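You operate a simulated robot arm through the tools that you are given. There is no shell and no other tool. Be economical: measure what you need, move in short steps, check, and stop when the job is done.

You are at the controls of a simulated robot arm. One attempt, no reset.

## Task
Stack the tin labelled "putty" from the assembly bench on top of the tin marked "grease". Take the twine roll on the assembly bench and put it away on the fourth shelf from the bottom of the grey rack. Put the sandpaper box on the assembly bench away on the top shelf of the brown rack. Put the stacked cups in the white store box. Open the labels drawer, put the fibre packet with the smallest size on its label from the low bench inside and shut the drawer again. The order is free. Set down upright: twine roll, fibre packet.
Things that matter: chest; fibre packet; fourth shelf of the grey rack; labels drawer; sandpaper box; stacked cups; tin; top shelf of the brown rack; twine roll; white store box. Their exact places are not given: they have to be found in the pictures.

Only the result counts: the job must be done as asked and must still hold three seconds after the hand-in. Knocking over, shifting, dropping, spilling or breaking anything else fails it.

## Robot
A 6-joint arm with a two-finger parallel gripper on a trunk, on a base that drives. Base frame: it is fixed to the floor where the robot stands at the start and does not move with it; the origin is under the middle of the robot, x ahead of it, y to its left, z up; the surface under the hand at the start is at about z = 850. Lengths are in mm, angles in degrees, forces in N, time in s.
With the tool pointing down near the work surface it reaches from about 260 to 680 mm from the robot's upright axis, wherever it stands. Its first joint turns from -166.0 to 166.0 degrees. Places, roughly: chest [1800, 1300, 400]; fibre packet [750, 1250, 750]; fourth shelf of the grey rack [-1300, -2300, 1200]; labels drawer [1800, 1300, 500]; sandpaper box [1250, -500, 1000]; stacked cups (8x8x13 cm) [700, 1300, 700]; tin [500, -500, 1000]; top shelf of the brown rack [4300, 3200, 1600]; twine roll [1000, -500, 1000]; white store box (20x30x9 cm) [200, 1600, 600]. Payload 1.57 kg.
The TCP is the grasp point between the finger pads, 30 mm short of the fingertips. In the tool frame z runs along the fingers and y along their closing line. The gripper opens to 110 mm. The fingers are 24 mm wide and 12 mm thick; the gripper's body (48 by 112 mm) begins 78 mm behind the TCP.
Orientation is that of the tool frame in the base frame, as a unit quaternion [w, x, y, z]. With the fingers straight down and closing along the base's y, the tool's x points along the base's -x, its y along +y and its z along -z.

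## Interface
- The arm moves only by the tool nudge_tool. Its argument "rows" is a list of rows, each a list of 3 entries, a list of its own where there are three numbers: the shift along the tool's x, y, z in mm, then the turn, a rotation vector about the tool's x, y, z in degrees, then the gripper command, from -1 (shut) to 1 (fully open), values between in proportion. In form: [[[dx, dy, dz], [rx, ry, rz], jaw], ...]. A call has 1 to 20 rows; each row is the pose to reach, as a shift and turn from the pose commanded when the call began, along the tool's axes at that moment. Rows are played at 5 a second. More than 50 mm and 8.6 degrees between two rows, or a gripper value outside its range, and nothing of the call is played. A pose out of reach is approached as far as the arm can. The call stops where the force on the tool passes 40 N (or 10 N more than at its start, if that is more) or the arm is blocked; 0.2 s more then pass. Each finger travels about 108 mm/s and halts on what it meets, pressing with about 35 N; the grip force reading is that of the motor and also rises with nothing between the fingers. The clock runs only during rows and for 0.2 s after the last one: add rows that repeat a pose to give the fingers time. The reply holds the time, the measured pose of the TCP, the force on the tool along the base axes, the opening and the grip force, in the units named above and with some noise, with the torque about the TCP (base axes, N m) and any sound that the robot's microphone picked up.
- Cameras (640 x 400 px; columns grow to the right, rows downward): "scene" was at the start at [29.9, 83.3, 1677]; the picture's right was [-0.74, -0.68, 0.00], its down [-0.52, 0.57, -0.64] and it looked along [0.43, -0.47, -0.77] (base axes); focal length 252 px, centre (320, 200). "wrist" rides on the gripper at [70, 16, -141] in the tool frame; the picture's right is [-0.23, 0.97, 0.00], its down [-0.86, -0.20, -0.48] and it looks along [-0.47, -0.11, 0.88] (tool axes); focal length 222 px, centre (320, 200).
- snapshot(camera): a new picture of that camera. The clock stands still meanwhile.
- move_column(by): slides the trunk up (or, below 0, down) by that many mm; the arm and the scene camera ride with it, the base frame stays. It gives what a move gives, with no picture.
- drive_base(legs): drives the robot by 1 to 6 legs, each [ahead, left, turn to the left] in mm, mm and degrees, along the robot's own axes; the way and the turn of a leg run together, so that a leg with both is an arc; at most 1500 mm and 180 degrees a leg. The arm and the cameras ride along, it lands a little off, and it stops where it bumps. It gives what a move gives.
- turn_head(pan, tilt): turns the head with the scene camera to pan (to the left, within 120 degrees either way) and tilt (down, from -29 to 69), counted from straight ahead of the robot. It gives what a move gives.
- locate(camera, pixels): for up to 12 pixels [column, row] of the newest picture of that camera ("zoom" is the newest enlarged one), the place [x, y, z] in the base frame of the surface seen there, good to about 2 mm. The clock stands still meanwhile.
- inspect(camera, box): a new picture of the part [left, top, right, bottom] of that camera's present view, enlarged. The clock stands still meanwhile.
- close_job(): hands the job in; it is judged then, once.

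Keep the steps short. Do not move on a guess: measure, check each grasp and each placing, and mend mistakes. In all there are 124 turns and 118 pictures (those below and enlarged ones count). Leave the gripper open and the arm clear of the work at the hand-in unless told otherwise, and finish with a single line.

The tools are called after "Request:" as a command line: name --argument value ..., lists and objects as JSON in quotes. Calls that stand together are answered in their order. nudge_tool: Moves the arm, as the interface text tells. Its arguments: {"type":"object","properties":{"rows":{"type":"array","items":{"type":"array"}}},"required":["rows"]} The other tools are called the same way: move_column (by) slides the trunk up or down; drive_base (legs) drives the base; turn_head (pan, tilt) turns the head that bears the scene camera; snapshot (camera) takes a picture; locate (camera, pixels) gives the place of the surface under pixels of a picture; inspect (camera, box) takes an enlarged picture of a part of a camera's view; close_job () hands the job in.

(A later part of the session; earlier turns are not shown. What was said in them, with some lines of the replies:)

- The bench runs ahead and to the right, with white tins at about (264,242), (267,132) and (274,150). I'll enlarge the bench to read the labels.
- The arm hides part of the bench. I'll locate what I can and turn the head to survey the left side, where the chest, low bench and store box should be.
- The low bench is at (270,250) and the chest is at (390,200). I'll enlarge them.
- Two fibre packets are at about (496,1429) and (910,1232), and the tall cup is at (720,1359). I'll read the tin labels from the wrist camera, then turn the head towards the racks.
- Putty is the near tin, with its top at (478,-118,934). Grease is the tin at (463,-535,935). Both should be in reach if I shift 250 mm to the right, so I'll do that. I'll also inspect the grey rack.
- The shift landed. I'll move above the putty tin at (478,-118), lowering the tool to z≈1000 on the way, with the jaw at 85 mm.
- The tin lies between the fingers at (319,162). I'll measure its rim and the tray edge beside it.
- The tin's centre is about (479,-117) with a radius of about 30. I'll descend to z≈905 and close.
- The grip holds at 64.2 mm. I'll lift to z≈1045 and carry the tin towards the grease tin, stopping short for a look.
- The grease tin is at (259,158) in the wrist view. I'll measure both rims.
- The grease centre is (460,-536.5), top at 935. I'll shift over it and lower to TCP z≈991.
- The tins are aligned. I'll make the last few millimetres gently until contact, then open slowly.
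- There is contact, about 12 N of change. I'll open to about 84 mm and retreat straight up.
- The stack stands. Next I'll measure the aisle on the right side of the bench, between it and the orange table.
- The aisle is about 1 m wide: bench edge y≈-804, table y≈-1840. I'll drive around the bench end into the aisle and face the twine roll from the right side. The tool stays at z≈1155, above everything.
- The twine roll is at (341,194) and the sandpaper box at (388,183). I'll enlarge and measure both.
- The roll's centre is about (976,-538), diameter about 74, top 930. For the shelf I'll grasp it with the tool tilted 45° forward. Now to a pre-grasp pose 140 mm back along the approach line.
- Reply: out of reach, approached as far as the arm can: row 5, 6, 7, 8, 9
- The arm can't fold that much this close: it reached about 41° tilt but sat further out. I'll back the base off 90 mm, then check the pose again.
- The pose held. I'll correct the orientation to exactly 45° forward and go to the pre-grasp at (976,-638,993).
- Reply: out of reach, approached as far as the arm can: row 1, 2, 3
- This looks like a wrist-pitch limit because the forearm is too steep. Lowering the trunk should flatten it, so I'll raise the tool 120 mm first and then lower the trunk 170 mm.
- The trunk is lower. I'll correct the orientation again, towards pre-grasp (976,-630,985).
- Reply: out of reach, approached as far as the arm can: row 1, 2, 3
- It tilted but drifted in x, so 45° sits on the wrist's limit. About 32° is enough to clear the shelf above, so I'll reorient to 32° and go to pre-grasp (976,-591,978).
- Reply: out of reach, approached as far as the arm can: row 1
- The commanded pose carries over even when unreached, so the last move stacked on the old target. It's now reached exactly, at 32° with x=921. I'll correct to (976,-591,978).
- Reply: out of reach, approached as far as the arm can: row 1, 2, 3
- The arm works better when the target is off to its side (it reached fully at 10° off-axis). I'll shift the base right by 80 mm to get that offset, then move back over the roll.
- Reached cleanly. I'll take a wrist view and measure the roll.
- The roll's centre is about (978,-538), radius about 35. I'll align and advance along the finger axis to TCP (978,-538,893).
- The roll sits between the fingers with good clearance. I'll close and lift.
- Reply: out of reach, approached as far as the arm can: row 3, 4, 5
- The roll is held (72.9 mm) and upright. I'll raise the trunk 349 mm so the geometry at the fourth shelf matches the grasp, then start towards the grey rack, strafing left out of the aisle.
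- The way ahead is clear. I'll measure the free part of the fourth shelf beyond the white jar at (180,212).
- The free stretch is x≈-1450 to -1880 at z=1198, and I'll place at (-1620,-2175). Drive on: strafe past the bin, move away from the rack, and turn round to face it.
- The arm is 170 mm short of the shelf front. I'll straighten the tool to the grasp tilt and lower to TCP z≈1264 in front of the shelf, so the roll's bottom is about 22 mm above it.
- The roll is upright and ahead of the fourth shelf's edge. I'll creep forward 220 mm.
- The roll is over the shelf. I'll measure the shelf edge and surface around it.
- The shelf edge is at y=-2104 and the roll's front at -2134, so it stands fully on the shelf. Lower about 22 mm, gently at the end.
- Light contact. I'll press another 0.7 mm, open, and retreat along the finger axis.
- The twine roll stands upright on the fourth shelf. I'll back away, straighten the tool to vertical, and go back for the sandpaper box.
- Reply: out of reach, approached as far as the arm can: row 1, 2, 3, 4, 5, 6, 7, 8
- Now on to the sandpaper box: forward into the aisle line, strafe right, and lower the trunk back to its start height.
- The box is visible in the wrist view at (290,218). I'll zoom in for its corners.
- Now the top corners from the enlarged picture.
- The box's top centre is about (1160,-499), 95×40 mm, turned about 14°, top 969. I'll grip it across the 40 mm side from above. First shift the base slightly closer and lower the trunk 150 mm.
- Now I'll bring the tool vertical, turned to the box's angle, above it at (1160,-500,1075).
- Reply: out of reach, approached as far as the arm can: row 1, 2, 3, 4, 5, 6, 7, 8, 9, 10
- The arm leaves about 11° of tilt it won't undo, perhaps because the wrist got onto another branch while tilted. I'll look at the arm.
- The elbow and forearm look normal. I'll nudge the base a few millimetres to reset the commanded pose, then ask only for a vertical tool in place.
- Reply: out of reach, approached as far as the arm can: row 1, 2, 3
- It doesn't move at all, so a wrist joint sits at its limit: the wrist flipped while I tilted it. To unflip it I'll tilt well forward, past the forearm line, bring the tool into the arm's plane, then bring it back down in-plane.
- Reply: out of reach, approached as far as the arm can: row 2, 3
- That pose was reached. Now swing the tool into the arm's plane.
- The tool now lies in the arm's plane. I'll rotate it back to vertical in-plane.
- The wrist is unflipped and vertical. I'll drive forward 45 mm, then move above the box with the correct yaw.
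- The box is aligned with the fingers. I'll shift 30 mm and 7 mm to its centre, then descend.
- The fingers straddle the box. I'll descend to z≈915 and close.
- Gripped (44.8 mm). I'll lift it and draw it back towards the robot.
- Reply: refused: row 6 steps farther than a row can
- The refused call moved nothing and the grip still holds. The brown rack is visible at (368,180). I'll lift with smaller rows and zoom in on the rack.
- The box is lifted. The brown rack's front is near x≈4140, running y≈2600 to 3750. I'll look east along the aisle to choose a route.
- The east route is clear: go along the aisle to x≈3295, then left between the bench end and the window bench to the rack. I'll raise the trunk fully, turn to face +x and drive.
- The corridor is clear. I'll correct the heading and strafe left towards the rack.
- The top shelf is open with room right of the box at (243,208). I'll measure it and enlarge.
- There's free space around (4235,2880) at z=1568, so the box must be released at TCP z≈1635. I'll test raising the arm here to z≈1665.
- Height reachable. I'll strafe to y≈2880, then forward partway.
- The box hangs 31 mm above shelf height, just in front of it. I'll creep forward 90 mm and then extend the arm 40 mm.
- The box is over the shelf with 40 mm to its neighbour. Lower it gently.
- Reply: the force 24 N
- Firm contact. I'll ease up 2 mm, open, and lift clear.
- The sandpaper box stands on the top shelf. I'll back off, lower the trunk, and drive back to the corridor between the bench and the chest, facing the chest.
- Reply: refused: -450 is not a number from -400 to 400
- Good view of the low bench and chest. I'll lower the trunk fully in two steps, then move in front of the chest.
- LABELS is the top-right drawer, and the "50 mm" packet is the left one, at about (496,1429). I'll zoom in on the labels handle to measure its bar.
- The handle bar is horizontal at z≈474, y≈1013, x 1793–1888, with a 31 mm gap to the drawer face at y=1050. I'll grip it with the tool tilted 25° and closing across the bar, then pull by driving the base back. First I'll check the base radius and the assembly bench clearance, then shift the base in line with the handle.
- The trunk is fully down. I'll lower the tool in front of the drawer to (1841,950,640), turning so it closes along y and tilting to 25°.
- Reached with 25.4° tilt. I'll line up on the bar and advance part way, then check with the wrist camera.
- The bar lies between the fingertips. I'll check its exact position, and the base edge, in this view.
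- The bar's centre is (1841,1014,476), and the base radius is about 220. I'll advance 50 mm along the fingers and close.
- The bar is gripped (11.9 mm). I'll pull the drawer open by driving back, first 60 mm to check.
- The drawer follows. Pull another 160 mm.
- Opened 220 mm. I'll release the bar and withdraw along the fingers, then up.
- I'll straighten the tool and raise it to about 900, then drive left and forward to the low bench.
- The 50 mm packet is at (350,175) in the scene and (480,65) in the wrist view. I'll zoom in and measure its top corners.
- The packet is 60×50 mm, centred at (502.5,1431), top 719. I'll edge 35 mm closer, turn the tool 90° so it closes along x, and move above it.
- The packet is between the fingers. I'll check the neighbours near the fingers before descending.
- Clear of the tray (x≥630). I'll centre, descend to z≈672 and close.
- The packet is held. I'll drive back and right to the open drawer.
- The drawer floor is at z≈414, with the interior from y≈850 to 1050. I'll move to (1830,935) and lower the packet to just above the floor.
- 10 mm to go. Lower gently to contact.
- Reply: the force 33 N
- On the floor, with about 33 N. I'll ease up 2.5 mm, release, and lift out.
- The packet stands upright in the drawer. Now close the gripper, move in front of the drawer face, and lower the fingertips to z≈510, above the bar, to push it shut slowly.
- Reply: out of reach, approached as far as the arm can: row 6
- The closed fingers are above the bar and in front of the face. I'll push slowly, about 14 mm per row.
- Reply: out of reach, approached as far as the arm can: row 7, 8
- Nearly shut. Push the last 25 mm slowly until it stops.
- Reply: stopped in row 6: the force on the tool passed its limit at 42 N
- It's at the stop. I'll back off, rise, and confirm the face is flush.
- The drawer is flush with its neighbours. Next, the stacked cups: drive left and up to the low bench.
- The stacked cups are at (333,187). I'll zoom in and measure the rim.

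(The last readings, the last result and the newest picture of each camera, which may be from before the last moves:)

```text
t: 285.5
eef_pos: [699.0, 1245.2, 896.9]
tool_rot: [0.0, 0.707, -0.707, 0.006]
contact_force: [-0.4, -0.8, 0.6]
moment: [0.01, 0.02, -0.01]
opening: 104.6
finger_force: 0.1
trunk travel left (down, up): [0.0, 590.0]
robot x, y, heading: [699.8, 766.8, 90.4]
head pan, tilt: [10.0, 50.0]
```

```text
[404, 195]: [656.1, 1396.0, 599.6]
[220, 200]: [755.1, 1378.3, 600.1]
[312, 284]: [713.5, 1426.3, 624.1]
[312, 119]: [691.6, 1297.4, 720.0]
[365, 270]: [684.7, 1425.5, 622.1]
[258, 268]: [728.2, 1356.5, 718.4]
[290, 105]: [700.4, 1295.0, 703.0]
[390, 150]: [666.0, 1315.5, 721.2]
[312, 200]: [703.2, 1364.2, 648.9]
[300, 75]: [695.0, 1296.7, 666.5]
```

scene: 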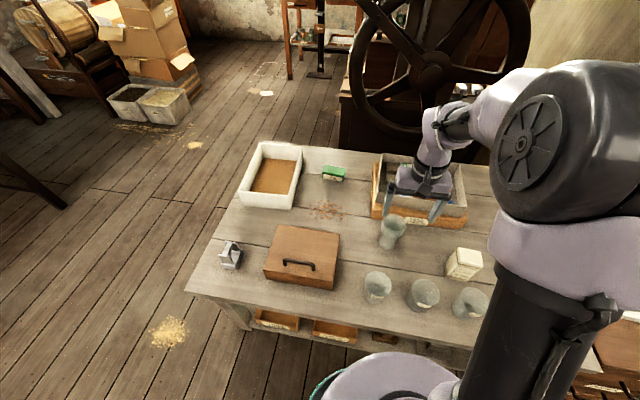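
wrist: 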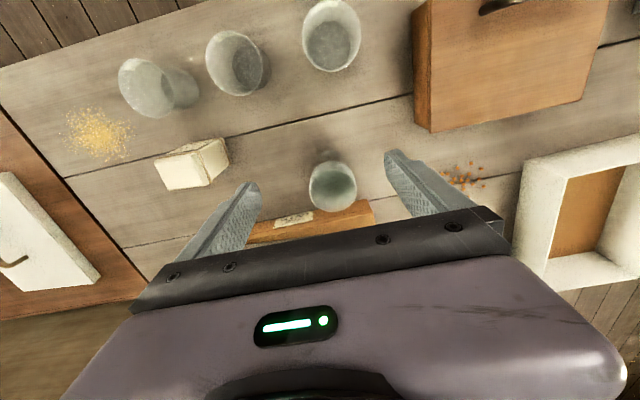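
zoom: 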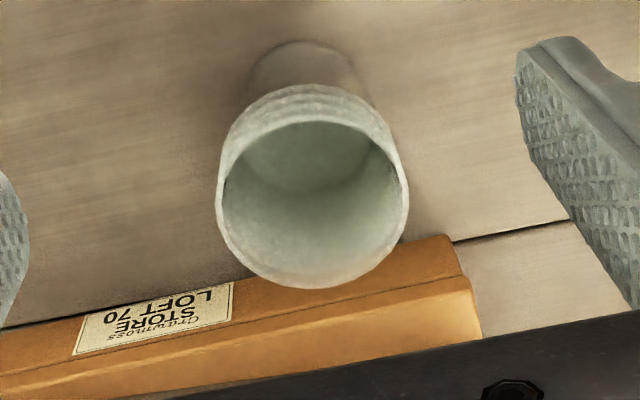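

The rim's centre is about (699,1334), radius about 38, top about 720–728. I'll go above it and descend to TCP z≈670 to hold the outer cup's body.

Request:
nudge_tool --rows '[[[-44, 0, 40], [0, 0, 0], 0.9], [[-88, 0, 75], [0, 0, 0], 0.9], [[-88, 0, 115], [0, 0, 0], 0.9], [[-88, 0, 155], [0, 0, 0], 0.9], [[-88, 0, 195], [0, 0, 0], 0.9], [[-88, 0, 226], [0, 0, 0], 0.9]]'

Request:
snapshot --camera "wrist"

```text
refused: row 1 steps farther than a row can; nothing moved
```

```text
24 pictures are left
```

wrist: 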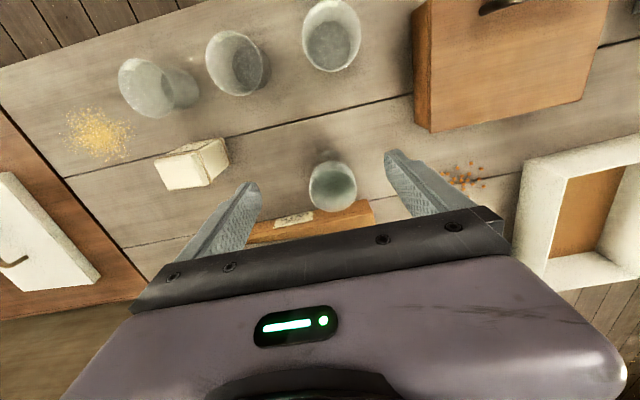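

Refused for step size. Repeating with smaller steps.

Request:
nudge_tool --rows '[[[-30, 0, 30], [0, 0, 0], 0.9], [[-60, 0, 60], [0, 0, 0], 0.9], [[-88, 0, 90], [0, 0, 0], 0.9], [[-88, 0, 130], [0, 0, 0], 0.9], [[-88, 0, 165], [0, 0, 0], 0.9], [[-88, 0, 200], [0, 0, 0], 0.9], [[-88, 0, 226], [0, 0, 0], 0.9]]'

Request:
snapshot --camera "wrist"

```text
t: 287.1
eef_pos: [700.5, 1332.1, 667.9]
tool_rot: [-0.001, 0.707, -0.707, 0.007]
contact_force: [-0.4, -0.3, -0.2]
moment: [-0.01, -0.02, 0.02]
opening: 104.4
finger_force: 0.0
trunk travel left (down, up): [0.0, 590.0]
robot x, y, heading: [698.6, 769.9, 90.5]
head pan, tilt: [10.0, 50.0]
```

```text
23 pictures are left
```

wrist: 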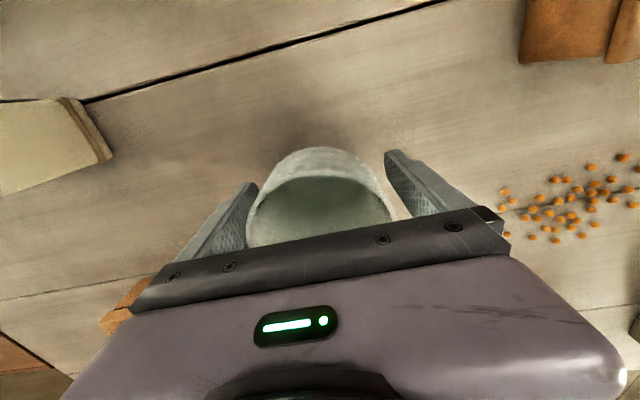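

The cup stack is between the fingers. Close and lift a little.

Request:
nudge_tool --rows '[[[0, 0, 0], [0, 0, 0], 0.6], [[0, 0, 0], [0, 0, 0], 0.3], [[0, 0, 0], [0, 0, 0], 0.1], [[0, 0, 0], [0, 0, 0], -0.1], [[0, 0, 0], [0, 0, 0], -0.2], [[0, 0, -10], [0, 0, 0], -0.2], [[0, 0, -30], [0, 0, 0], -0.2], [[0, 0, -60], [0, 0, 0], -0.2]]'

Request:
snapshot --camera "wrist"

Request:
inspect --camera "scene" --box '[330, 150, 480, 270]'

```text
t: 288.9
eef_pos: [699.3, 1332.9, 727.2]
tool_rot: [0.0, 0.708, -0.707, 0.006]
contact_force: [0.0, 0.1, 0.3]
moment: [-0.04, 0.0, -0.01]
opening: 75.1
finger_force: 35.6
trunk travel left (down, up): [0.0, 590.0]
robot x, y, heading: [695.9, 760.7, 90.3]
head pan, tilt: [10.0, 50.0]
```

```text
22 pictures are left
```

wrist: 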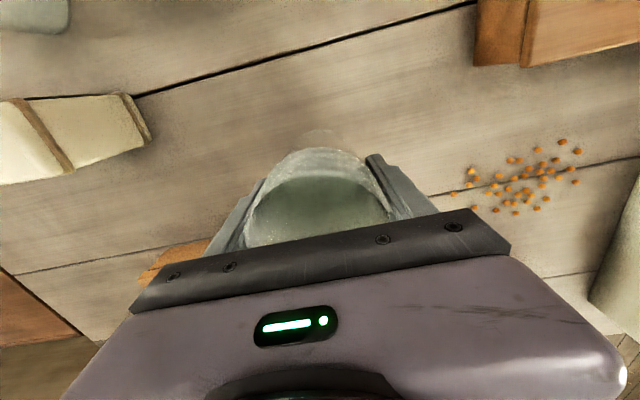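

```text
3.33 times, centred on (405, 210) of scene
```

zoom: 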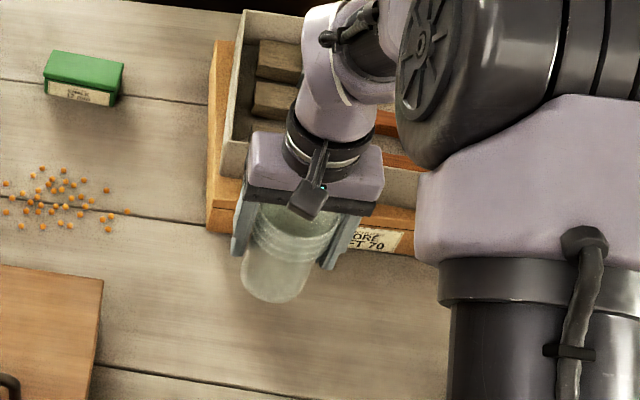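

Lifted with nothing left behind. I'll raise and retract, and check the floor on the bench's left side.

Request:
nudge_tool --rows '[[[0, 0, -40], [0, 0, 0], -0.2], [[0, 0, -80], [0, 0, 0], -0.2], [[30, 0, -110], [0, 0, 0], -0.2], [[60, 0, -140], [0, 0, 0], -0.2], [[90, 0, -160], [0, 0, 0], -0.2], [[120, 0, -170], [0, 0, 0], -0.2]]'

Request:
locate --camera "scene" --pixels '[[62, 207], [150, 125], [187, 290], [300, 147], [262, 152], [240, 204], [290, 208], [100, 200], [345, 150]]'

```text
t: 290.3
eef_pos: [700.2, 1211.3, 900.4]
tool_rot: [0.0, 0.708, -0.706, 0.007]
contact_force: [-0.6, 0.9, -0.8]
moment: [0.04, 0.01, -0.04]
opening: 75.2
finger_force: 35.7
trunk travel left (down, up): [0.0, 590.0]
robot x, y, heading: [698.9, 765.6, 90.3]
head pan, tilt: [10.0, 50.0]
```

```text
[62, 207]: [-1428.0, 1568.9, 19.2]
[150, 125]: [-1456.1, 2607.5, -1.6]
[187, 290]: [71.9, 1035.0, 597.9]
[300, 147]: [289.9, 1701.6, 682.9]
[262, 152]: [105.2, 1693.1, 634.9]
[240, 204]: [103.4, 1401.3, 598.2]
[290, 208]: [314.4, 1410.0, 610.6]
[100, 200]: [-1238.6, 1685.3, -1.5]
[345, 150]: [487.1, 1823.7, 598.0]
```

The store box spans x 105–315 and y 1405–1720, and the floor to its left is free. I'll drive around the bench's left end and turn to face the box.

Request:
drive_base --legs '[[-290, 0, 0], [0, 1130, 0], [1090, 0, 0], [0, 0, -90]]'

Request:
turn_head --pan 0 --tilt 50

Request:
snapshot --camera "scene"

Request:
snapshot --camera "wrist"

```text
t: 306.7
eef_pos: [36.1, 1569.3, 900.3]
tool_rot: [-0.004, 0.002, 1.0, -0.004]
contact_force: [0.2, 0.7, -1.1]
moment: [0.0, 0.02, 0.03]
opening: 75.2
finger_force: 34.8
trunk travel left (down, up): [0.0, 590.0]
robot x, y, heading: [-406.5, 1574.7, 0.1]
head pan, tilt: [10.0, 50.0]
```

```text
t: 307.4
eef_pos: [35.9, 1569.3, 900.0]
tool_rot: [-0.004, 0.003, 1.0, -0.003]
contact_force: [0.2, -0.1, -0.3]
moment: [0.04, -0.01, 0.02]
opening: 75.2
finger_force: 34.9
trunk travel left (down, up): [0.0, 590.0]
robot x, y, heading: [-409.8, 1577.1, -0.2]
head pan, tilt: [0.0, 50.0]
```

```text
20 pictures are left
```

scene: 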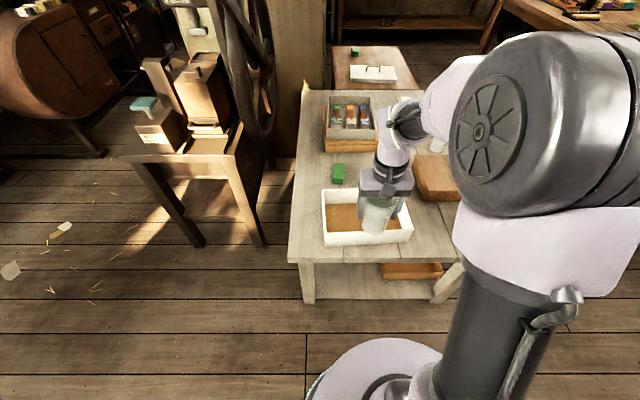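

```text
19 pictures are left
```

wrist: 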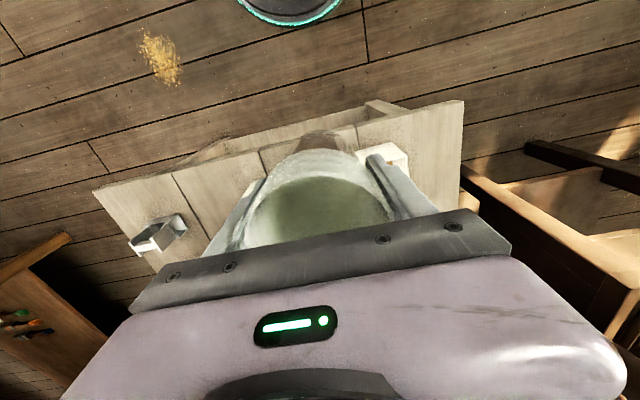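

The box is just ahead. I'll drive forward 120 mm and measure the box walls.

Request:
locate --camera "scene" --pixels '[[325, 193], [326, 243], [412, 239], [400, 200], [345, 220], [350, 208], [408, 212], [325, 218]]'

Request:
drive_base --legs '[[120, 0, 0]]'

```text
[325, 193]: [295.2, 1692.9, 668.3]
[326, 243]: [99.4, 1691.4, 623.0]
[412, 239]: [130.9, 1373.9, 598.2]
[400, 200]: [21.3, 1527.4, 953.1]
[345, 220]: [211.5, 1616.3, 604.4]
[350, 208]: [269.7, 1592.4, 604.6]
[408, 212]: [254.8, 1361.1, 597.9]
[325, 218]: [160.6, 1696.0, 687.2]
```

```text
t: 308.6
eef_pos: [154.6, 1569.1, 900.6]
tool_rot: [-0.004, 0.003, 1.0, -0.004]
contact_force: [-0.4, 0.4, -0.1]
moment: [0.02, 0.02, -0.02]
opening: 75.3
finger_force: 35.3
trunk travel left (down, up): [0.0, 590.0]
robot x, y, heading: [-285.7, 1574.9, -0.2]
head pan, tilt: [0.0, 50.0]
```

Interior floor is at z≈604, centre about (205,1550). I'll move above it and lower until the cup's bottom is just above the walls, then check.

Request:
nudge_tool --rows '[[[-25, -10, 20], [0, 0, 0], -0.2], [[-50, -19, 45], [0, 0, 0], -0.2], [[-50, -19, 85], [0, 0, 0], -0.2], [[-50, -19, 125], [0, 0, 0], -0.2]]'

Request:
snapshot --camera "wrist"

Request:
snapshot --camera "scene"

```text
t: 309.6
eef_pos: [204.0, 1546.4, 774.6]
tool_rot: [-0.004, 0.003, 1.0, -0.004]
contact_force: [0.9, 0.3, -0.5]
moment: [-0.01, 0.02, 0.0]
opening: 75.2
finger_force: 34.7
trunk travel left (down, up): [0.0, 590.0]
robot x, y, heading: [-289.9, 1576.3, -0.0]
head pan, tilt: [0.0, 50.0]
```

```text
18 pictures are left
```

wrist: 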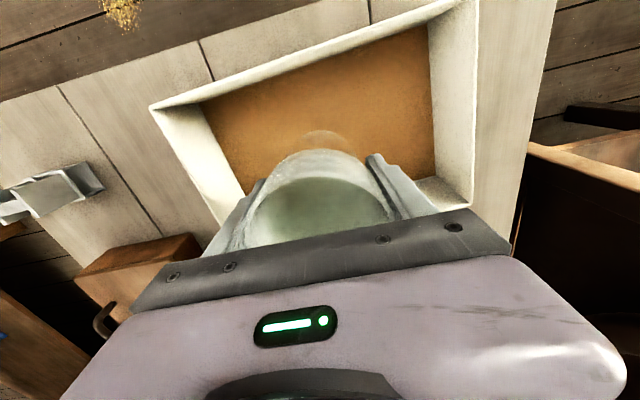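

```text
17 pictures are left
```

scene: 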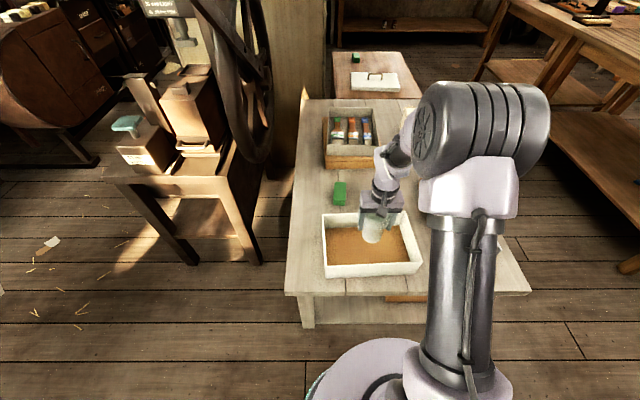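

The cup is over the middle of the box. Lower to the floor.

Request:
nudge_tool --rows '[[[0, 0, 40], [0, 0, 0], -0.2], [[0, 0, 75], [0, 0, 0], -0.2], [[0, 0, 93], [0, 0, 0], -0.2], [[0, 0, 97], [0, 0, 0], -0.2], [[0, 0, 99], [0, 0, 0], -0.2], [[0, 0, 100.5], [0, 0, 0], -0.2], [[0, 0, 101.5], [0, 0, 0], -0.2]]'

```text
t: 311.2
eef_pos: [203.5, 1547.9, 673.8]
tool_rot: [-0.004, 0.004, 1.0, -0.005]
contact_force: [0.0, -0.2, -0.2]
moment: [0.0, -0.02, 0.0]
opening: 75.1
finger_force: 34.8
trunk travel left (down, up): [0.0, 590.0]
robot x, y, heading: [-290.0, 1576.4, 0.2]
head pan, tilt: [0.0, 50.0]
```

No contact yet, so continue in 1 mm steps.

Request:
nudge_tool --rows '[[[0, 0, 1], [0, 0, 0], -0.2], [[0, 0, 2], [0, 0, 0], -0.2], [[0, 0, 3], [0, 0, 0], -0.2]]'

```text
t: 312.1
eef_pos: [202.4, 1547.7, 672.6]
tool_rot: [-0.003, 0.003, 1.0, -0.004]
contact_force: [0.7, -2.4, 27.4]
moment: [0.15, -0.13, 0.0]
opening: 75.4
finger_force: 35.2
trunk travel left (down, up): [0.0, 590.0]
robot x, y, heading: [-289.1, 1572.2, -0.2]
head pan, tilt: [0.0, 50.0]
```

On the floor. I'll ease off 2 mm, open evenly, and lift out.

Request:
nudge_tool --rows '[[[0, 0, -2], [0, 0, 0], -0.2], [[0, 0, -2], [0, 0, 0], 0.1], [[0, 0, -2], [0, 0, 0], 0.7], [[0, 0, -2], [0, 0, 0], 0.8], [[0, 0, -30], [0, 0, 0], 0.8], [[0, 0, -70], [0, 0, 0], 0.8], [[0, 0, -115], [0, 0, 0], 0.8], [[0, 0, -160], [0, 0, 0], 0.8], [[0, 0, -205], [0, 0, 0], 0.8], [[30, 0, -240], [0, 0, 0], 0.8], [[70, 0, -260], [0, 0, 0], 0.8]]'

Request:
snapshot --camera "wrist"

Request:
inspect --camera "scene" --box '[280, 80, 540, 300]'

```text
t: 314.4
eef_pos: [134.8, 1549.3, 932.0]
tool_rot: [-0.005, 0.004, 1.0, -0.004]
contact_force: [-0.2, -0.2, -0.5]
moment: [0.01, 0.03, 0.02]
opening: 98.8
finger_force: 0.0
trunk travel left (down, up): [0.0, 590.0]
robot x, y, heading: [-288.9, 1573.3, -0.0]
head pan, tilt: [0.0, 50.0]
```

```text
16 pictures are left
```

wrist: 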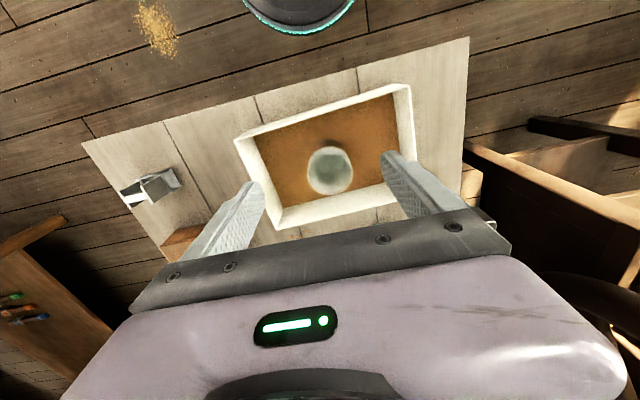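

```text
1.82 times, centred on (410, 190) of scene
```

zoom: 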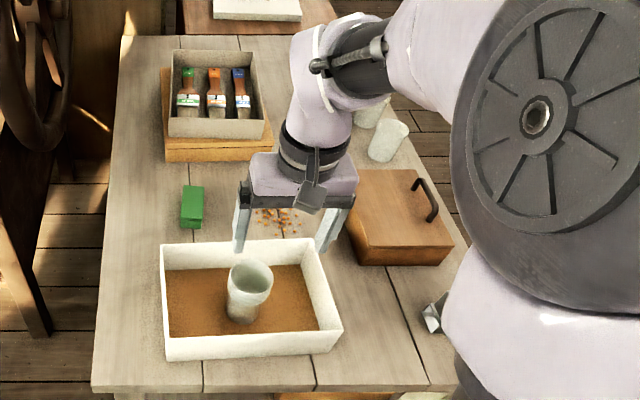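

The cups stand upright in the box. I'll back away, then look once towards the bench to confirm the tin stack.

Request:
drive_base --legs '[[-200, 0, 0]]'

Request:
turn_head --pan -70 --tilt 25

Request:
snapshot --camera "scene"

```text
t: 316.0
eef_pos: [-61.4, 1549.9, 931.4]
tool_rot: [-0.005, 0.002, 1.0, -0.005]
contact_force: [0.3, -0.2, -1.6]
moment: [0.01, 0.01, -0.05]
opening: 98.9
finger_force: 0.1
trunk travel left (down, up): [0.0, 590.0]
robot x, y, heading: [-483.6, 1576.2, 0.1]
head pan, tilt: [0.0, 50.0]
```

```text
t: 317.4
eef_pos: [-63.3, 1550.6, 930.0]
tool_rot: [-0.005, 0.003, 1.0, -0.005]
contact_force: [-0.2, -0.1, -0.2]
moment: [-0.02, 0.02, 0.01]
opening: 98.8
finger_force: 0.1
trunk travel left (down, up): [0.0, 590.0]
robot x, y, heading: [-488.0, 1575.9, 0.1]
head pan, tilt: [-70.0, 25.0]
```

```text
14 pictures are left
```

scene: 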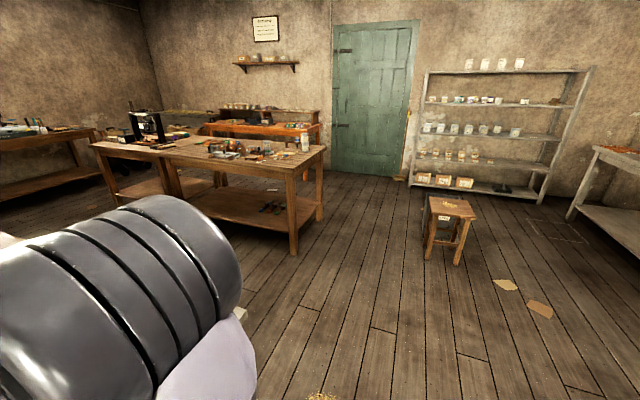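

The tin stack stands at (305,140) and the twine roll is on the fourth shelf at (524,101). The gripper is open and the arm is clear, so I'm handing in.

Request:
close_job

```text
The job is handed in.
```

All five tasks were carried out and the job is handed in; the fibre packet was upright in the drawer when I last saw it, before pushing the drawer shut.
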